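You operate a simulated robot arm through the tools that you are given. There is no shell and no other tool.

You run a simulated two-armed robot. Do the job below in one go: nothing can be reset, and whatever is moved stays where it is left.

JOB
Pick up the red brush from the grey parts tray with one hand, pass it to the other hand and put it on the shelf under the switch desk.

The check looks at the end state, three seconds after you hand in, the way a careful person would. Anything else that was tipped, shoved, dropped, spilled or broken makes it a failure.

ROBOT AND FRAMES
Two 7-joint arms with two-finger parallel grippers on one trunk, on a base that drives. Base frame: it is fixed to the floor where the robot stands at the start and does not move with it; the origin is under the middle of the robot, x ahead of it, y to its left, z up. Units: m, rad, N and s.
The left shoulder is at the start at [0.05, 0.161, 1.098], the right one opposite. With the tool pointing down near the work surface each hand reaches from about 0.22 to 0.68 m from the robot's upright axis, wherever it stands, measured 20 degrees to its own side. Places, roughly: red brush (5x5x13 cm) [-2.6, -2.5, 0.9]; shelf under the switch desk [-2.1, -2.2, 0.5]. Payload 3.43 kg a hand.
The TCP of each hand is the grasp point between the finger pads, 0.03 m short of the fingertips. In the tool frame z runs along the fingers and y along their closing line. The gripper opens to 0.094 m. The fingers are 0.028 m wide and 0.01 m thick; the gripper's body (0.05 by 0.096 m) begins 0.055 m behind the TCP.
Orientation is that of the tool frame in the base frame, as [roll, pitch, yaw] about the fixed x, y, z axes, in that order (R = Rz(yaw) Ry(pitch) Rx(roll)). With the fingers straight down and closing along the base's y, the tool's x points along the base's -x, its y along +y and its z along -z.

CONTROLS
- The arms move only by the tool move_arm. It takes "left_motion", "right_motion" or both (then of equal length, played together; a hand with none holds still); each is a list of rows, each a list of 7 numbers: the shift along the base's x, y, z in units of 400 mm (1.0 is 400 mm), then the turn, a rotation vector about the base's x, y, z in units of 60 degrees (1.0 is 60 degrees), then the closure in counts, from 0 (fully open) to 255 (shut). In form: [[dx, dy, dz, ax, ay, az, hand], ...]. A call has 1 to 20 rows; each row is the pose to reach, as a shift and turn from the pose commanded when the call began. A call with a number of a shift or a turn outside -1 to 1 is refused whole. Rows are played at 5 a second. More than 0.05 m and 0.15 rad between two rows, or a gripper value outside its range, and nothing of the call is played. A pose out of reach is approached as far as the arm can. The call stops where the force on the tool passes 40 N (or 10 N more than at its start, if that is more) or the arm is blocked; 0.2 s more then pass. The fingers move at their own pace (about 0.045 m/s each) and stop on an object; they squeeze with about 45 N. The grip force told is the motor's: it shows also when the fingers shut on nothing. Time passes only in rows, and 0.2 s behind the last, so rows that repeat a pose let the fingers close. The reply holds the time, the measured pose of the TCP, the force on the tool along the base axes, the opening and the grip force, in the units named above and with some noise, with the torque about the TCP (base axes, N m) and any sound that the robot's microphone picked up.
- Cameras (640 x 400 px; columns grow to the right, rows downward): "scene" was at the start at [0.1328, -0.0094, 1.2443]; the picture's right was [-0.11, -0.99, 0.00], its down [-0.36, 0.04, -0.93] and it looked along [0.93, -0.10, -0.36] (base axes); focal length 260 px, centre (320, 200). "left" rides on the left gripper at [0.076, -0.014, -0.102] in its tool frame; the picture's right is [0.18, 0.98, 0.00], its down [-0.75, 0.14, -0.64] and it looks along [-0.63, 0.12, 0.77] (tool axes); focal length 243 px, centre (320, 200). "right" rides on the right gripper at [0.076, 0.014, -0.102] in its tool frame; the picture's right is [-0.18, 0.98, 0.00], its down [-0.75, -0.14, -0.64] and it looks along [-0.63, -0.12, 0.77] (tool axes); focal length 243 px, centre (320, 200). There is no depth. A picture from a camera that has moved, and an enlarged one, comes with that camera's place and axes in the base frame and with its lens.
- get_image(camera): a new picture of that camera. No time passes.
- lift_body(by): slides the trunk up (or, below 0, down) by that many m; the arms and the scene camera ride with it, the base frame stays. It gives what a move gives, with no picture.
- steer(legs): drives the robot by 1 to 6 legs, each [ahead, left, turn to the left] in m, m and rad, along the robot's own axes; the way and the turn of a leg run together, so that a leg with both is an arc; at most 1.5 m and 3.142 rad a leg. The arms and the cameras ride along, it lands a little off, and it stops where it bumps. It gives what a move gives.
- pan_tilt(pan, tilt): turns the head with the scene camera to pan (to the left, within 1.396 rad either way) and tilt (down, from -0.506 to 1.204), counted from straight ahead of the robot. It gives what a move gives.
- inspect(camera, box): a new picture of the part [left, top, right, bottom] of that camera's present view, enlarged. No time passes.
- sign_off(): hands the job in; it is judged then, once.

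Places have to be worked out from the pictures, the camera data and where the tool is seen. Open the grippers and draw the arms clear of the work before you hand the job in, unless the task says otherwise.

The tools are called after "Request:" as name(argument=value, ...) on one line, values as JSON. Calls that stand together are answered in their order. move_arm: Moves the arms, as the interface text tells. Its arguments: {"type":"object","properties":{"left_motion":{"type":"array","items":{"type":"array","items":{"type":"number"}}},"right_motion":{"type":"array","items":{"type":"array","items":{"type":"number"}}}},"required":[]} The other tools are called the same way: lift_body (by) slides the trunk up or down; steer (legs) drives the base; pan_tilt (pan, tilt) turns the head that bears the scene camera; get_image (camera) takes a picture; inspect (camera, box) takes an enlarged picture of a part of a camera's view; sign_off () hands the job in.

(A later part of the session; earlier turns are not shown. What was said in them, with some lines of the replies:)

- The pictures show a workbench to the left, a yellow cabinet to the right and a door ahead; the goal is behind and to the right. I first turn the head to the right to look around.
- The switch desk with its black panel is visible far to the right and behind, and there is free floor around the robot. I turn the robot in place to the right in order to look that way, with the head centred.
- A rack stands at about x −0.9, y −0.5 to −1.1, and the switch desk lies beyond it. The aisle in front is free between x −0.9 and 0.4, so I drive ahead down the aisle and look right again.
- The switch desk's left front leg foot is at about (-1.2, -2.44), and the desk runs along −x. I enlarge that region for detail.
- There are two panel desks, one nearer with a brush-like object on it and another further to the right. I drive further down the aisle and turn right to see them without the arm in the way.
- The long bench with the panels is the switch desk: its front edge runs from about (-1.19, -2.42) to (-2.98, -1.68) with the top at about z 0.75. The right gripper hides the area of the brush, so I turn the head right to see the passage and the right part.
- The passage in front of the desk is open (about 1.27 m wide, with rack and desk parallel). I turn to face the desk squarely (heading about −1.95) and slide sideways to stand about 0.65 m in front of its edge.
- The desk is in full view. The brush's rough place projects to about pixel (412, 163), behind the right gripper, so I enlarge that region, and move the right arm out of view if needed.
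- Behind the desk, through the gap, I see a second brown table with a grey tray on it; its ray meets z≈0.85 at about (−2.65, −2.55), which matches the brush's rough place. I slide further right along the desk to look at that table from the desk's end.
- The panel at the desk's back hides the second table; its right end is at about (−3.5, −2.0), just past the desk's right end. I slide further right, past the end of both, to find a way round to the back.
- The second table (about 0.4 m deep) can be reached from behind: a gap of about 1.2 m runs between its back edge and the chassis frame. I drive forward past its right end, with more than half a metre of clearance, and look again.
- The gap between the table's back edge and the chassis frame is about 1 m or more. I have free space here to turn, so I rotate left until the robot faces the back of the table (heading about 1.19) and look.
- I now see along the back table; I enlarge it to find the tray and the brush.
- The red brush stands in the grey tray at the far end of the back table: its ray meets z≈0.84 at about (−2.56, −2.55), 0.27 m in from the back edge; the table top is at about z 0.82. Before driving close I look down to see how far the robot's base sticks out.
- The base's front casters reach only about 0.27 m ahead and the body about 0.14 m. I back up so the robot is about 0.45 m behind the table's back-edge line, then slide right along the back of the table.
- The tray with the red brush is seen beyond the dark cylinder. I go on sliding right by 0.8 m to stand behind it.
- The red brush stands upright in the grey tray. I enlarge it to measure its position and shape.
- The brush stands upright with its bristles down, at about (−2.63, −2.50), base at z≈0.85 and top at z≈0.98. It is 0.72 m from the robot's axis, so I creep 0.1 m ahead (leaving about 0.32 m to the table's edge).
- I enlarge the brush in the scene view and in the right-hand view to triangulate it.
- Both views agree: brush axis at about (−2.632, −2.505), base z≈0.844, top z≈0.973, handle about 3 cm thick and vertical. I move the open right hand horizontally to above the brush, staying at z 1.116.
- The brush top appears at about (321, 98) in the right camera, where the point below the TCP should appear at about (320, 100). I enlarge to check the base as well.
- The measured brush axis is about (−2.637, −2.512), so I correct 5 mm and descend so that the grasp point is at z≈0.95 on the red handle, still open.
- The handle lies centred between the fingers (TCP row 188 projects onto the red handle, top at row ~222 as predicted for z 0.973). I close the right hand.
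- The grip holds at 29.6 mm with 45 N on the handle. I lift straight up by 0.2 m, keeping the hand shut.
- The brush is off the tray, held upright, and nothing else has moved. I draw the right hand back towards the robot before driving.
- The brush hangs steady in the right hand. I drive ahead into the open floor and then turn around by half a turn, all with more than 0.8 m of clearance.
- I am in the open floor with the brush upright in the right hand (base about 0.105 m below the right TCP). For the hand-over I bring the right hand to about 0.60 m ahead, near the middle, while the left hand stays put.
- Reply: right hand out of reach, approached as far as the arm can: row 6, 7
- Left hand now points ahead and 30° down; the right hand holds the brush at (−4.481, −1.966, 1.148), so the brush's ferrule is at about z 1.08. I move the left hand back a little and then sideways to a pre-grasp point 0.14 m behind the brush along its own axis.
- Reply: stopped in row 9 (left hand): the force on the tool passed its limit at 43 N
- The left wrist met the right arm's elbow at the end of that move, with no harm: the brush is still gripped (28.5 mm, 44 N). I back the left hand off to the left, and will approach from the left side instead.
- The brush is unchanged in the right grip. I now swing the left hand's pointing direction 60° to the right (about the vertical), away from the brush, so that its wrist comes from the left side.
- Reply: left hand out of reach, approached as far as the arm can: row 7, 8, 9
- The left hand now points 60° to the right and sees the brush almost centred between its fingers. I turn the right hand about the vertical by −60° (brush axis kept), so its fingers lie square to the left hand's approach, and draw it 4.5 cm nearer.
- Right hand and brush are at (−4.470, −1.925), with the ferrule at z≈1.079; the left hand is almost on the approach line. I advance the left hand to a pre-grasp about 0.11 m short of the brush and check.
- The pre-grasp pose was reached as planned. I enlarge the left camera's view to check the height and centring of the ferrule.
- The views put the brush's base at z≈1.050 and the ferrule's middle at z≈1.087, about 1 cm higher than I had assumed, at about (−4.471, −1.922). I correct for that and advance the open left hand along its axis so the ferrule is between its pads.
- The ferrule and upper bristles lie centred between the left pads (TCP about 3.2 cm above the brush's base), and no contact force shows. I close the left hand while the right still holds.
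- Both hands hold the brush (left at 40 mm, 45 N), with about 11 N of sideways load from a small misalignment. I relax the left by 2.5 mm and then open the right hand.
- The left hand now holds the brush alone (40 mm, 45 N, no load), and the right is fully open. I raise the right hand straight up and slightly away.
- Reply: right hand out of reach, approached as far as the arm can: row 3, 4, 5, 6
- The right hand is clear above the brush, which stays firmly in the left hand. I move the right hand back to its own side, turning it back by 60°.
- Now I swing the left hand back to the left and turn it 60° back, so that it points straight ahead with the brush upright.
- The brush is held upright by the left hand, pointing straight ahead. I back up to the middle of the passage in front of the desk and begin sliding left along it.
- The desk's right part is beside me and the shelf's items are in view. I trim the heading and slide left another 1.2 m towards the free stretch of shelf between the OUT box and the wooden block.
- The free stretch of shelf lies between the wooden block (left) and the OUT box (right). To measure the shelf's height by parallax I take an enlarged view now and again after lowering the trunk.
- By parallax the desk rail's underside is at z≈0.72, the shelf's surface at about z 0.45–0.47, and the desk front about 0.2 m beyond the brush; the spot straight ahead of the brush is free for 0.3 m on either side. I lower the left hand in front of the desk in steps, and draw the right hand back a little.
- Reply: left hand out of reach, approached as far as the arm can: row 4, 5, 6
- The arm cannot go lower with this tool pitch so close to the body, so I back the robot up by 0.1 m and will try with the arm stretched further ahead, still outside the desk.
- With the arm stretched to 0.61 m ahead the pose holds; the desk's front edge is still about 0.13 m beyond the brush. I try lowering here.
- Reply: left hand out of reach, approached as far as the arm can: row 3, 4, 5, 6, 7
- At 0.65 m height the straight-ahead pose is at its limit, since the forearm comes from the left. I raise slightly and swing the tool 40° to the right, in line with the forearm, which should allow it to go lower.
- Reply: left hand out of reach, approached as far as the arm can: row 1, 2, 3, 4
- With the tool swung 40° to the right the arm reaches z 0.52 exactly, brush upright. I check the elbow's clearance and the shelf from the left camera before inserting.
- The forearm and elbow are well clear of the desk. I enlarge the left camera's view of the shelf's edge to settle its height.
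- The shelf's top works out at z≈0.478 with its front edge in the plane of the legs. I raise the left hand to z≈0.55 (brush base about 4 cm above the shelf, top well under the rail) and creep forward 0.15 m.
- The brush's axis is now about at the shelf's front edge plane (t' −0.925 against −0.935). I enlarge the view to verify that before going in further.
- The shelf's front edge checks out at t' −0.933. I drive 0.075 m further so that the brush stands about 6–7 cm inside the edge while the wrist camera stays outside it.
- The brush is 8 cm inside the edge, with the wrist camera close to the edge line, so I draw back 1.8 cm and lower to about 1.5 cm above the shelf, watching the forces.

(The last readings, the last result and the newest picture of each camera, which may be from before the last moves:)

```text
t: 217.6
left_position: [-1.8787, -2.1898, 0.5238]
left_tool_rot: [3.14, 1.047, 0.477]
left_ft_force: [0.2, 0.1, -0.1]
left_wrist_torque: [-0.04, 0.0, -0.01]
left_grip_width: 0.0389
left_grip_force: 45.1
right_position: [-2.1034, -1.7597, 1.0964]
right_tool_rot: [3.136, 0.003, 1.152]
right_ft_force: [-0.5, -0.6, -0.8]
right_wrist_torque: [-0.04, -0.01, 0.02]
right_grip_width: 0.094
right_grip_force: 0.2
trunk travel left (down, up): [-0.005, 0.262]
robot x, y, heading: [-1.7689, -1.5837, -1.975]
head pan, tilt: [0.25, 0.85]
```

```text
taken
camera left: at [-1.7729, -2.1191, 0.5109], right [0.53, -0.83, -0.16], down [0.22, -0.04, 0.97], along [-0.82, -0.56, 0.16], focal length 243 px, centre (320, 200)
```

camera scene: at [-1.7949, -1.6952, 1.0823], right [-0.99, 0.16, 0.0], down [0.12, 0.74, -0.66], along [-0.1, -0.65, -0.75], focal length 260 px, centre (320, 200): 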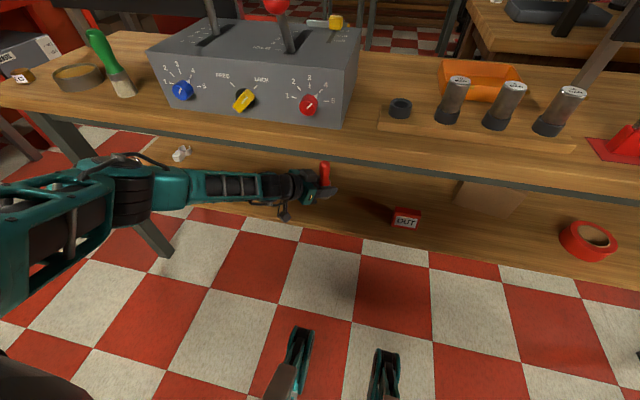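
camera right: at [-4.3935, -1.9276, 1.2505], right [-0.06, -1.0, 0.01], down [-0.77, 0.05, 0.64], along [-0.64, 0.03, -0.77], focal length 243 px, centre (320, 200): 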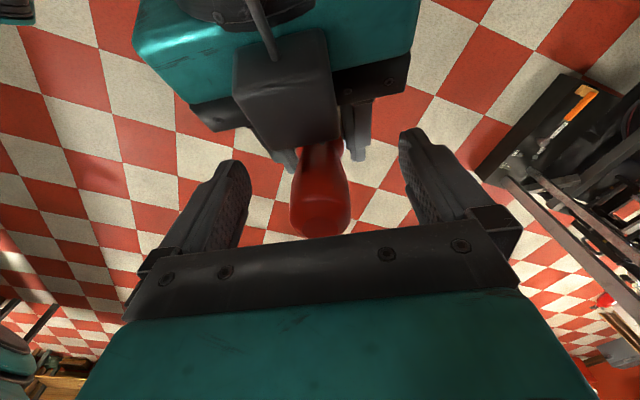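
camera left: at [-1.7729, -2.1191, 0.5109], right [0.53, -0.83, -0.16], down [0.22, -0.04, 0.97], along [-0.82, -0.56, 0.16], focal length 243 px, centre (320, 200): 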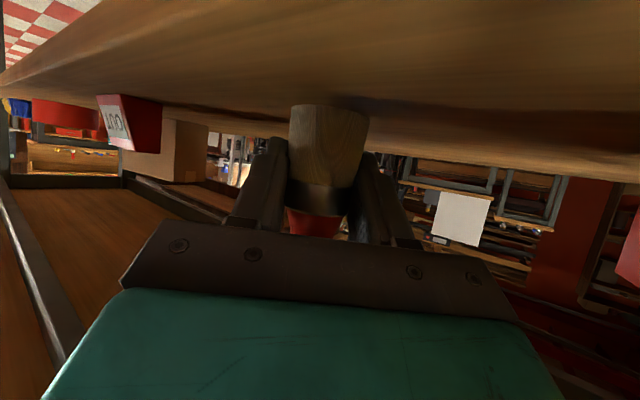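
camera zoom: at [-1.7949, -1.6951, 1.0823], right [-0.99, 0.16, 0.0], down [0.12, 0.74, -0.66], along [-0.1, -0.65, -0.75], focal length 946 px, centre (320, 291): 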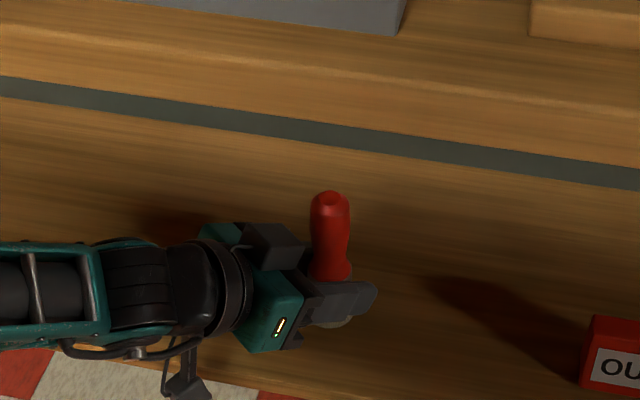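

The brush's base is close above the shelf. I lower in small steps of 4 mm and watch for the contact force.

Request:
move_arm(left_motion=[[0, 0, -0.01, 0, 0, 0, 255], [0, 0, -0.02, 0, 0, 0, 255], [0, 0, -0.02, 0, 0, 0, 255]])

Request:
inspect(camera="left", box=[240, 60, 440, 180])

```text
t: 218.4
left_position: [-1.8796, -2.1894, 0.5172]
left_tool_rot: [3.137, 1.047, 0.475]
left_ft_force: [1.4, -0.1, 5.3]
left_wrist_torque: [0.01, -0.15, 0.0]
left_grip_width: 0.0386
left_grip_force: 45.3
right_position: [-2.1034, -1.7588, 1.0979]
right_tool_rot: [3.136, 0.003, 1.15]
right_ft_force: [-0.6, 0.3, -0.4]
right_wrist_torque: [0.0, -0.04, 0.01]
right_grip_width: 0.0944
right_grip_force: 0.0
trunk travel left (down, up): [-0.005, 0.262]
robot x, y, heading: [-1.766, -1.5825, -1.976]
head pan, tilt: [0.25, 0.85]
```

```text
3.20 times, centred on (340, 120) of left
camera zoom: at [-1.7739, -2.1187, 0.5047], right [0.53, -0.83, -0.16], down [0.22, -0.04, 0.97], along [-0.82, -0.56, 0.16], focal length 776 px, centre (256, 456)
```

zoom: 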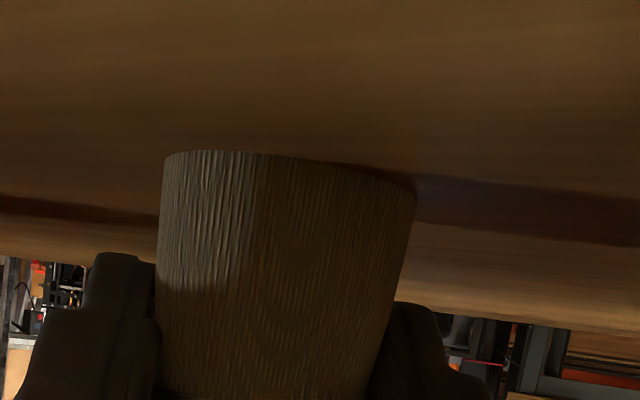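

Contact: 5 N upward at z 0.517, with the torque showing it acts at the brush's base edge. I lower 2 mm more to seat it and then open the left hand.

Request:
move_arm(left_motion=[[0, 0, -0.005, 0, 0, 0, 255], [0, 0, -0.005, 0, 0, 0, 255]])

Request:
move_arm(left_motion=[[0, 0, 0, 0, 0, 0, 150], [0, 0, 0, 0, 0, 0, 120], [0, 0, 0, 0, 0, 0, 80], [0, 0, 0, 0, 0, 0, 40], [0, 0, 0, 0, 0, 0, 0], [0, 0, 0, 0, 0, 0, 0], [0, 0, 0, 0, 0, 0, 0]])

Request:
get_image(camera="left")

Request:
inspect(camera="scene", box=[240, 120, 400, 230])

```text
t: 219.0
left_position: [-1.8813, -2.1894, 0.5179]
left_tool_rot: [3.137, 1.052, 0.473]
left_ft_force: [5.9, 4.0, 21.7]
left_wrist_torque: [0.25, -0.49, 0.03]
left_grip_width: 0.0381
left_grip_force: 45.1
right_position: [-2.1027, -1.7571, 1.0976]
right_tool_rot: [3.133, 0.004, 1.152]
right_ft_force: [0.7, -0.8, -1.3]
right_wrist_torque: [-0.01, 0.02, 0.04]
right_grip_width: 0.0938
right_grip_force: 0.1
trunk travel left (down, up): [-0.005, 0.262]
robot x, y, heading: [-1.7684, -1.5838, -1.979]
head pan, tilt: [0.25, 0.85]
```

```text
t: 220.6
left_position: [-1.8787, -2.1891, 0.514]
left_tool_rot: [3.139, 1.046, 0.477]
left_ft_force: [0.1, 0.6, 0.2]
left_wrist_torque: [0.02, -0.02, 0.0]
left_grip_width: 0.094
left_grip_force: 0.0
right_position: [-2.1033, -1.7585, 1.0985]
right_tool_rot: [3.136, 0.002, 1.15]
right_ft_force: [0.4, -0.4, 0.0]
right_wrist_torque: [0.0, 0.05, 0.02]
right_grip_width: 0.0939
right_grip_force: 0.1
trunk travel left (down, up): [-0.005, 0.262]
robot x, y, heading: [-1.7669, -1.5784, -1.978]
head pan, tilt: [0.25, 0.85]
```

```text
taken
camera left: at [-1.7736, -2.1183, 0.5016], right [0.53, -0.83, -0.16], down [0.22, -0.04, 0.97], along [-0.82, -0.56, 0.16], focal length 243 px, centre (320, 200)
```

left: 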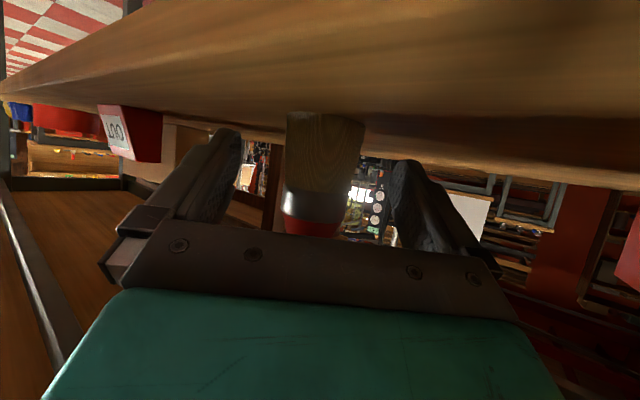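

```text
3.64 times, centred on (320, 175) of scene
camera zoom: at [-1.7949, -1.695, 1.0823], right [-0.99, 0.16, 0.0], down [0.12, 0.74, -0.66], along [-0.1, -0.65, -0.75], focal length 946 px, centre (320, 291)
```

zoom: 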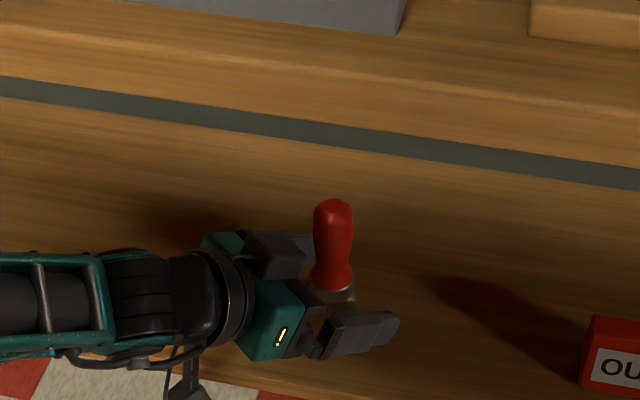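

The brush stands upright by itself on the shelf and the hand is fully open around it. I withdraw the left hand along its own axis, back and up, out from under the desk.

Request:
move_arm(left_motion=[[0.0288, 0.0149, 0.0188, 0, 0, 0, 0], [0.0768, 0.0398, 0.0502, 0, 0, 0, 0], [0.1344, 0.0697, 0.0878, 0, 0, 0, 0], [0.2016, 0.1045, 0.1317, 0, 0, 0, 0], [0.2688, 0.1393, 0.1756, 0, 0, 0, 0], [0.2688, 0.1393, 0.1756, 0, 0, 0, 0]])

Request:
get_image(camera="scene")

Request:
get_image(camera="left")

```text
t: 222.0
left_position: [-1.7757, -2.1342, 0.5828]
left_tool_rot: [3.139, 1.046, 0.477]
left_ft_force: [-0.2, 0.0, 0.5]
left_wrist_torque: [0.03, 0.01, 0.03]
left_grip_width: 0.094
left_grip_force: 0.1
right_position: [-2.1028, -1.7587, 1.0987]
right_tool_rot: [3.136, 0.001, 1.151]
right_ft_force: [0.7, 0.4, -0.9]
right_wrist_torque: [-0.01, 0.0, 0.01]
right_grip_width: 0.094
right_grip_force: 0.0
trunk travel left (down, up): [-0.005, 0.262]
robot x, y, heading: [-1.7653, -1.5792, -1.974]
head pan, tilt: [0.25, 0.85]
```

```text
taken
camera scene: at [-1.7949, -1.695, 1.0823], right [-0.99, 0.16, 0.0], down [0.12, 0.74, -0.66], along [-0.1, -0.65, -0.75], focal length 260 px, centre (320, 200)
```

scene: 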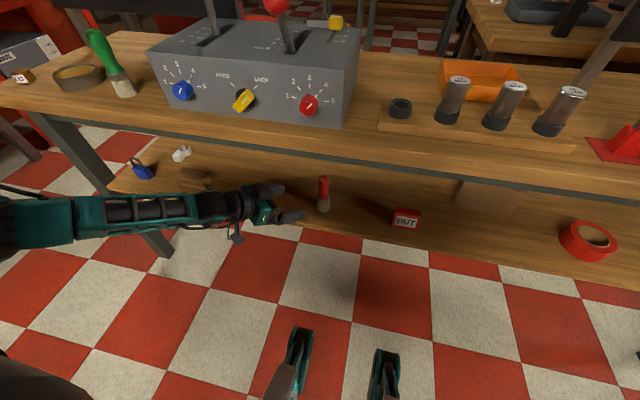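

```text
taken
camera left: at [-1.6682, -2.0635, 0.5706], right [0.53, -0.83, -0.16], down [0.22, -0.04, 0.97], along [-0.82, -0.56, 0.16], focal length 243 px, centre (320, 200)
```

left: 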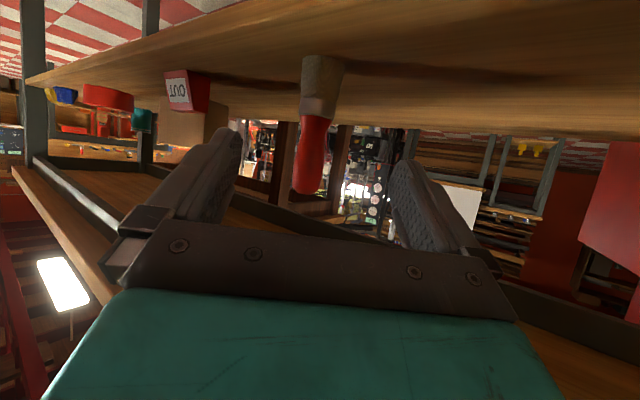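

The brush stands upright on the shelf, untouched by the open hand. I look left to check that the forearm and elbow are clear of the desk leg before backing off.

Request:
pan_tilt(pan=0.9, tilt=0.8)

Request:
get_image(camera="scene")

```text
t: 223.0
left_position: [-1.7751, -2.1351, 0.5831]
left_tool_rot: [3.14, 1.046, 0.477]
left_ft_force: [0.3, -1.1, 0.3]
left_wrist_torque: [-0.03, 0.02, 0.02]
left_grip_width: 0.0939
left_grip_force: 0.1
right_position: [-2.1028, -1.7589, 1.0971]
right_tool_rot: [3.137, 0.001, 1.15]
right_ft_force: [-0.2, -0.6, 0.1]
right_wrist_torque: [0.01, 0.0, 0.0]
right_grip_width: 0.0941
right_grip_force: 0.0
trunk travel left (down, up): [-0.005, 0.262]
robot x, y, heading: [-1.7679, -1.5795, -1.982]
head pan, tilt: [0.901, 0.799]
```

```text
taken
camera scene: at [-1.7445, -1.6889, 1.0863], right [-0.88, -0.47, 0.0], down [-0.34, 0.63, -0.7], along [0.33, -0.61, -0.72], focal length 260 px, centre (320, 200)
```

scene: 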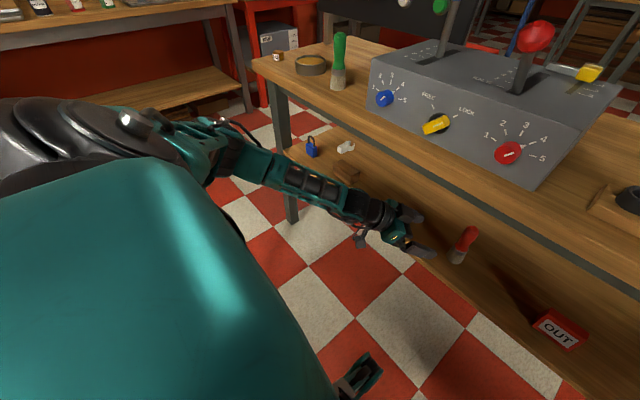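

The arm lies wholly in front of the desk, so I back the robot straight away by 0.22 m.

Request:
steer(legs=[[-0.22, 0, 0]])

Request:
pan_tilt(pan=0.1, tilt=0.7)

Request:
get_image(camera="scene")

Request:
inspect(camera="scene", box=[200, 120, 460, 280])

```text
t: 224.7
left_position: [-1.6888, -1.9357, 0.5823]
left_tool_rot: [3.138, 1.046, 0.479]
left_ft_force: [-0.6, 0.4, -0.3]
left_wrist_torque: [0.01, -0.01, 0.01]
left_grip_width: 0.0939
left_grip_force: 0.1
right_position: [-2.0182, -1.5624, 1.0965]
right_tool_rot: [3.138, 0.002, 1.154]
right_ft_force: [0.2, -0.1, -0.3]
right_wrist_torque: [-0.01, -0.03, -0.01]
right_grip_width: 0.094
right_grip_force: 0.0
trunk travel left (down, up): [-0.005, 0.262]
robot x, y, heading: [-1.6804, -1.3841, -1.974]
head pan, tilt: [0.901, 0.799]
```

```text
t: 225.8
left_position: [-1.6883, -1.9358, 0.583]
left_tool_rot: [3.14, 1.044, 0.478]
left_ft_force: [-0.4, 0.0, 0.5]
left_wrist_torque: [-0.02, 0.02, 0.03]
left_grip_width: 0.0941
left_grip_force: 0.2
right_position: [-2.0184, -1.5627, 1.0964]
right_tool_rot: [3.135, 0.0, 1.154]
right_ft_force: [0.0, -0.7, 0.6]
right_wrist_torque: [0.0, -0.02, -0.03]
right_grip_width: 0.0941
right_grip_force: 0.1
trunk travel left (down, up): [-0.005, 0.262]
robot x, y, heading: [-1.6844, -1.3792, -1.977]
head pan, tilt: [0.099, 0.7]
```

```text
taken
camera scene: at [-1.7225, -1.5006, 1.0946], right [-0.95, 0.3, 0.0], down [0.19, 0.61, -0.76], along [-0.23, -0.73, -0.64], focal length 260 px, centre (320, 200)
```

scene: 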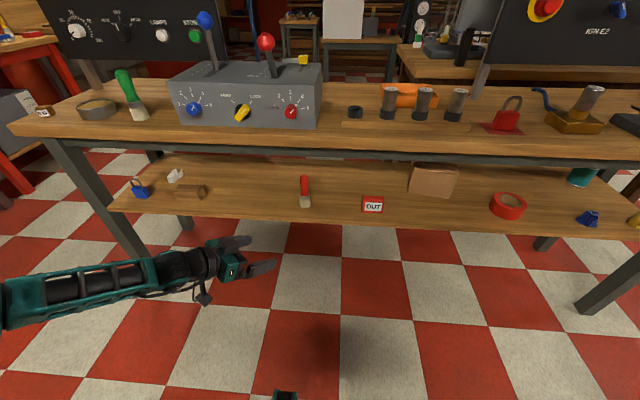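

```text
2.46 times, centred on (330, 200) of scene
camera zoom: at [-1.7225, -1.5006, 1.0946], right [-0.95, 0.3, 0.0], down [0.19, 0.61, -0.76], along [-0.23, -0.73, -0.64], focal length 640 px, centre (295, 200)
```

zoom: 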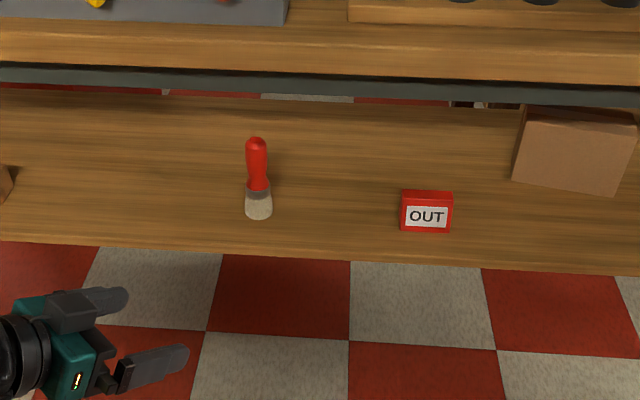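

The brush stands upright on the shelf, about 6 cm inside the front edge. The padlock, block, OUT box, tape and the desk-top things are all in their places, both grippers are open, and the arms are clear of the desk. I hand the job in.

Request:
sign_off()

```text
The job is handed in.
```

The red brush is standing upright on the shelf under the switch desk, about 6 cm in from the front edge, between the wooden block and the OUT box. The job is handed in; the check's verdict hasn't come back.

- **Pickup and hand-over:** The right hand lifted the brush out of the grey tray from behind the second table. It was passed to the left hand on the open floor, and the left hand set it on the shelf and let go.
- **One contact:** On the first try at the hand-over, the left arm bumped the robot's own right arm (43 N) and stopped. The right hand kept hold of the brush, and I redid the pass from the side.
- **End state:** In the last pictures, nothing else on the desk or shelf looked moved. Both grippers are open, and the left hand is about 0.24 m clear of the desk front, with the right further back.
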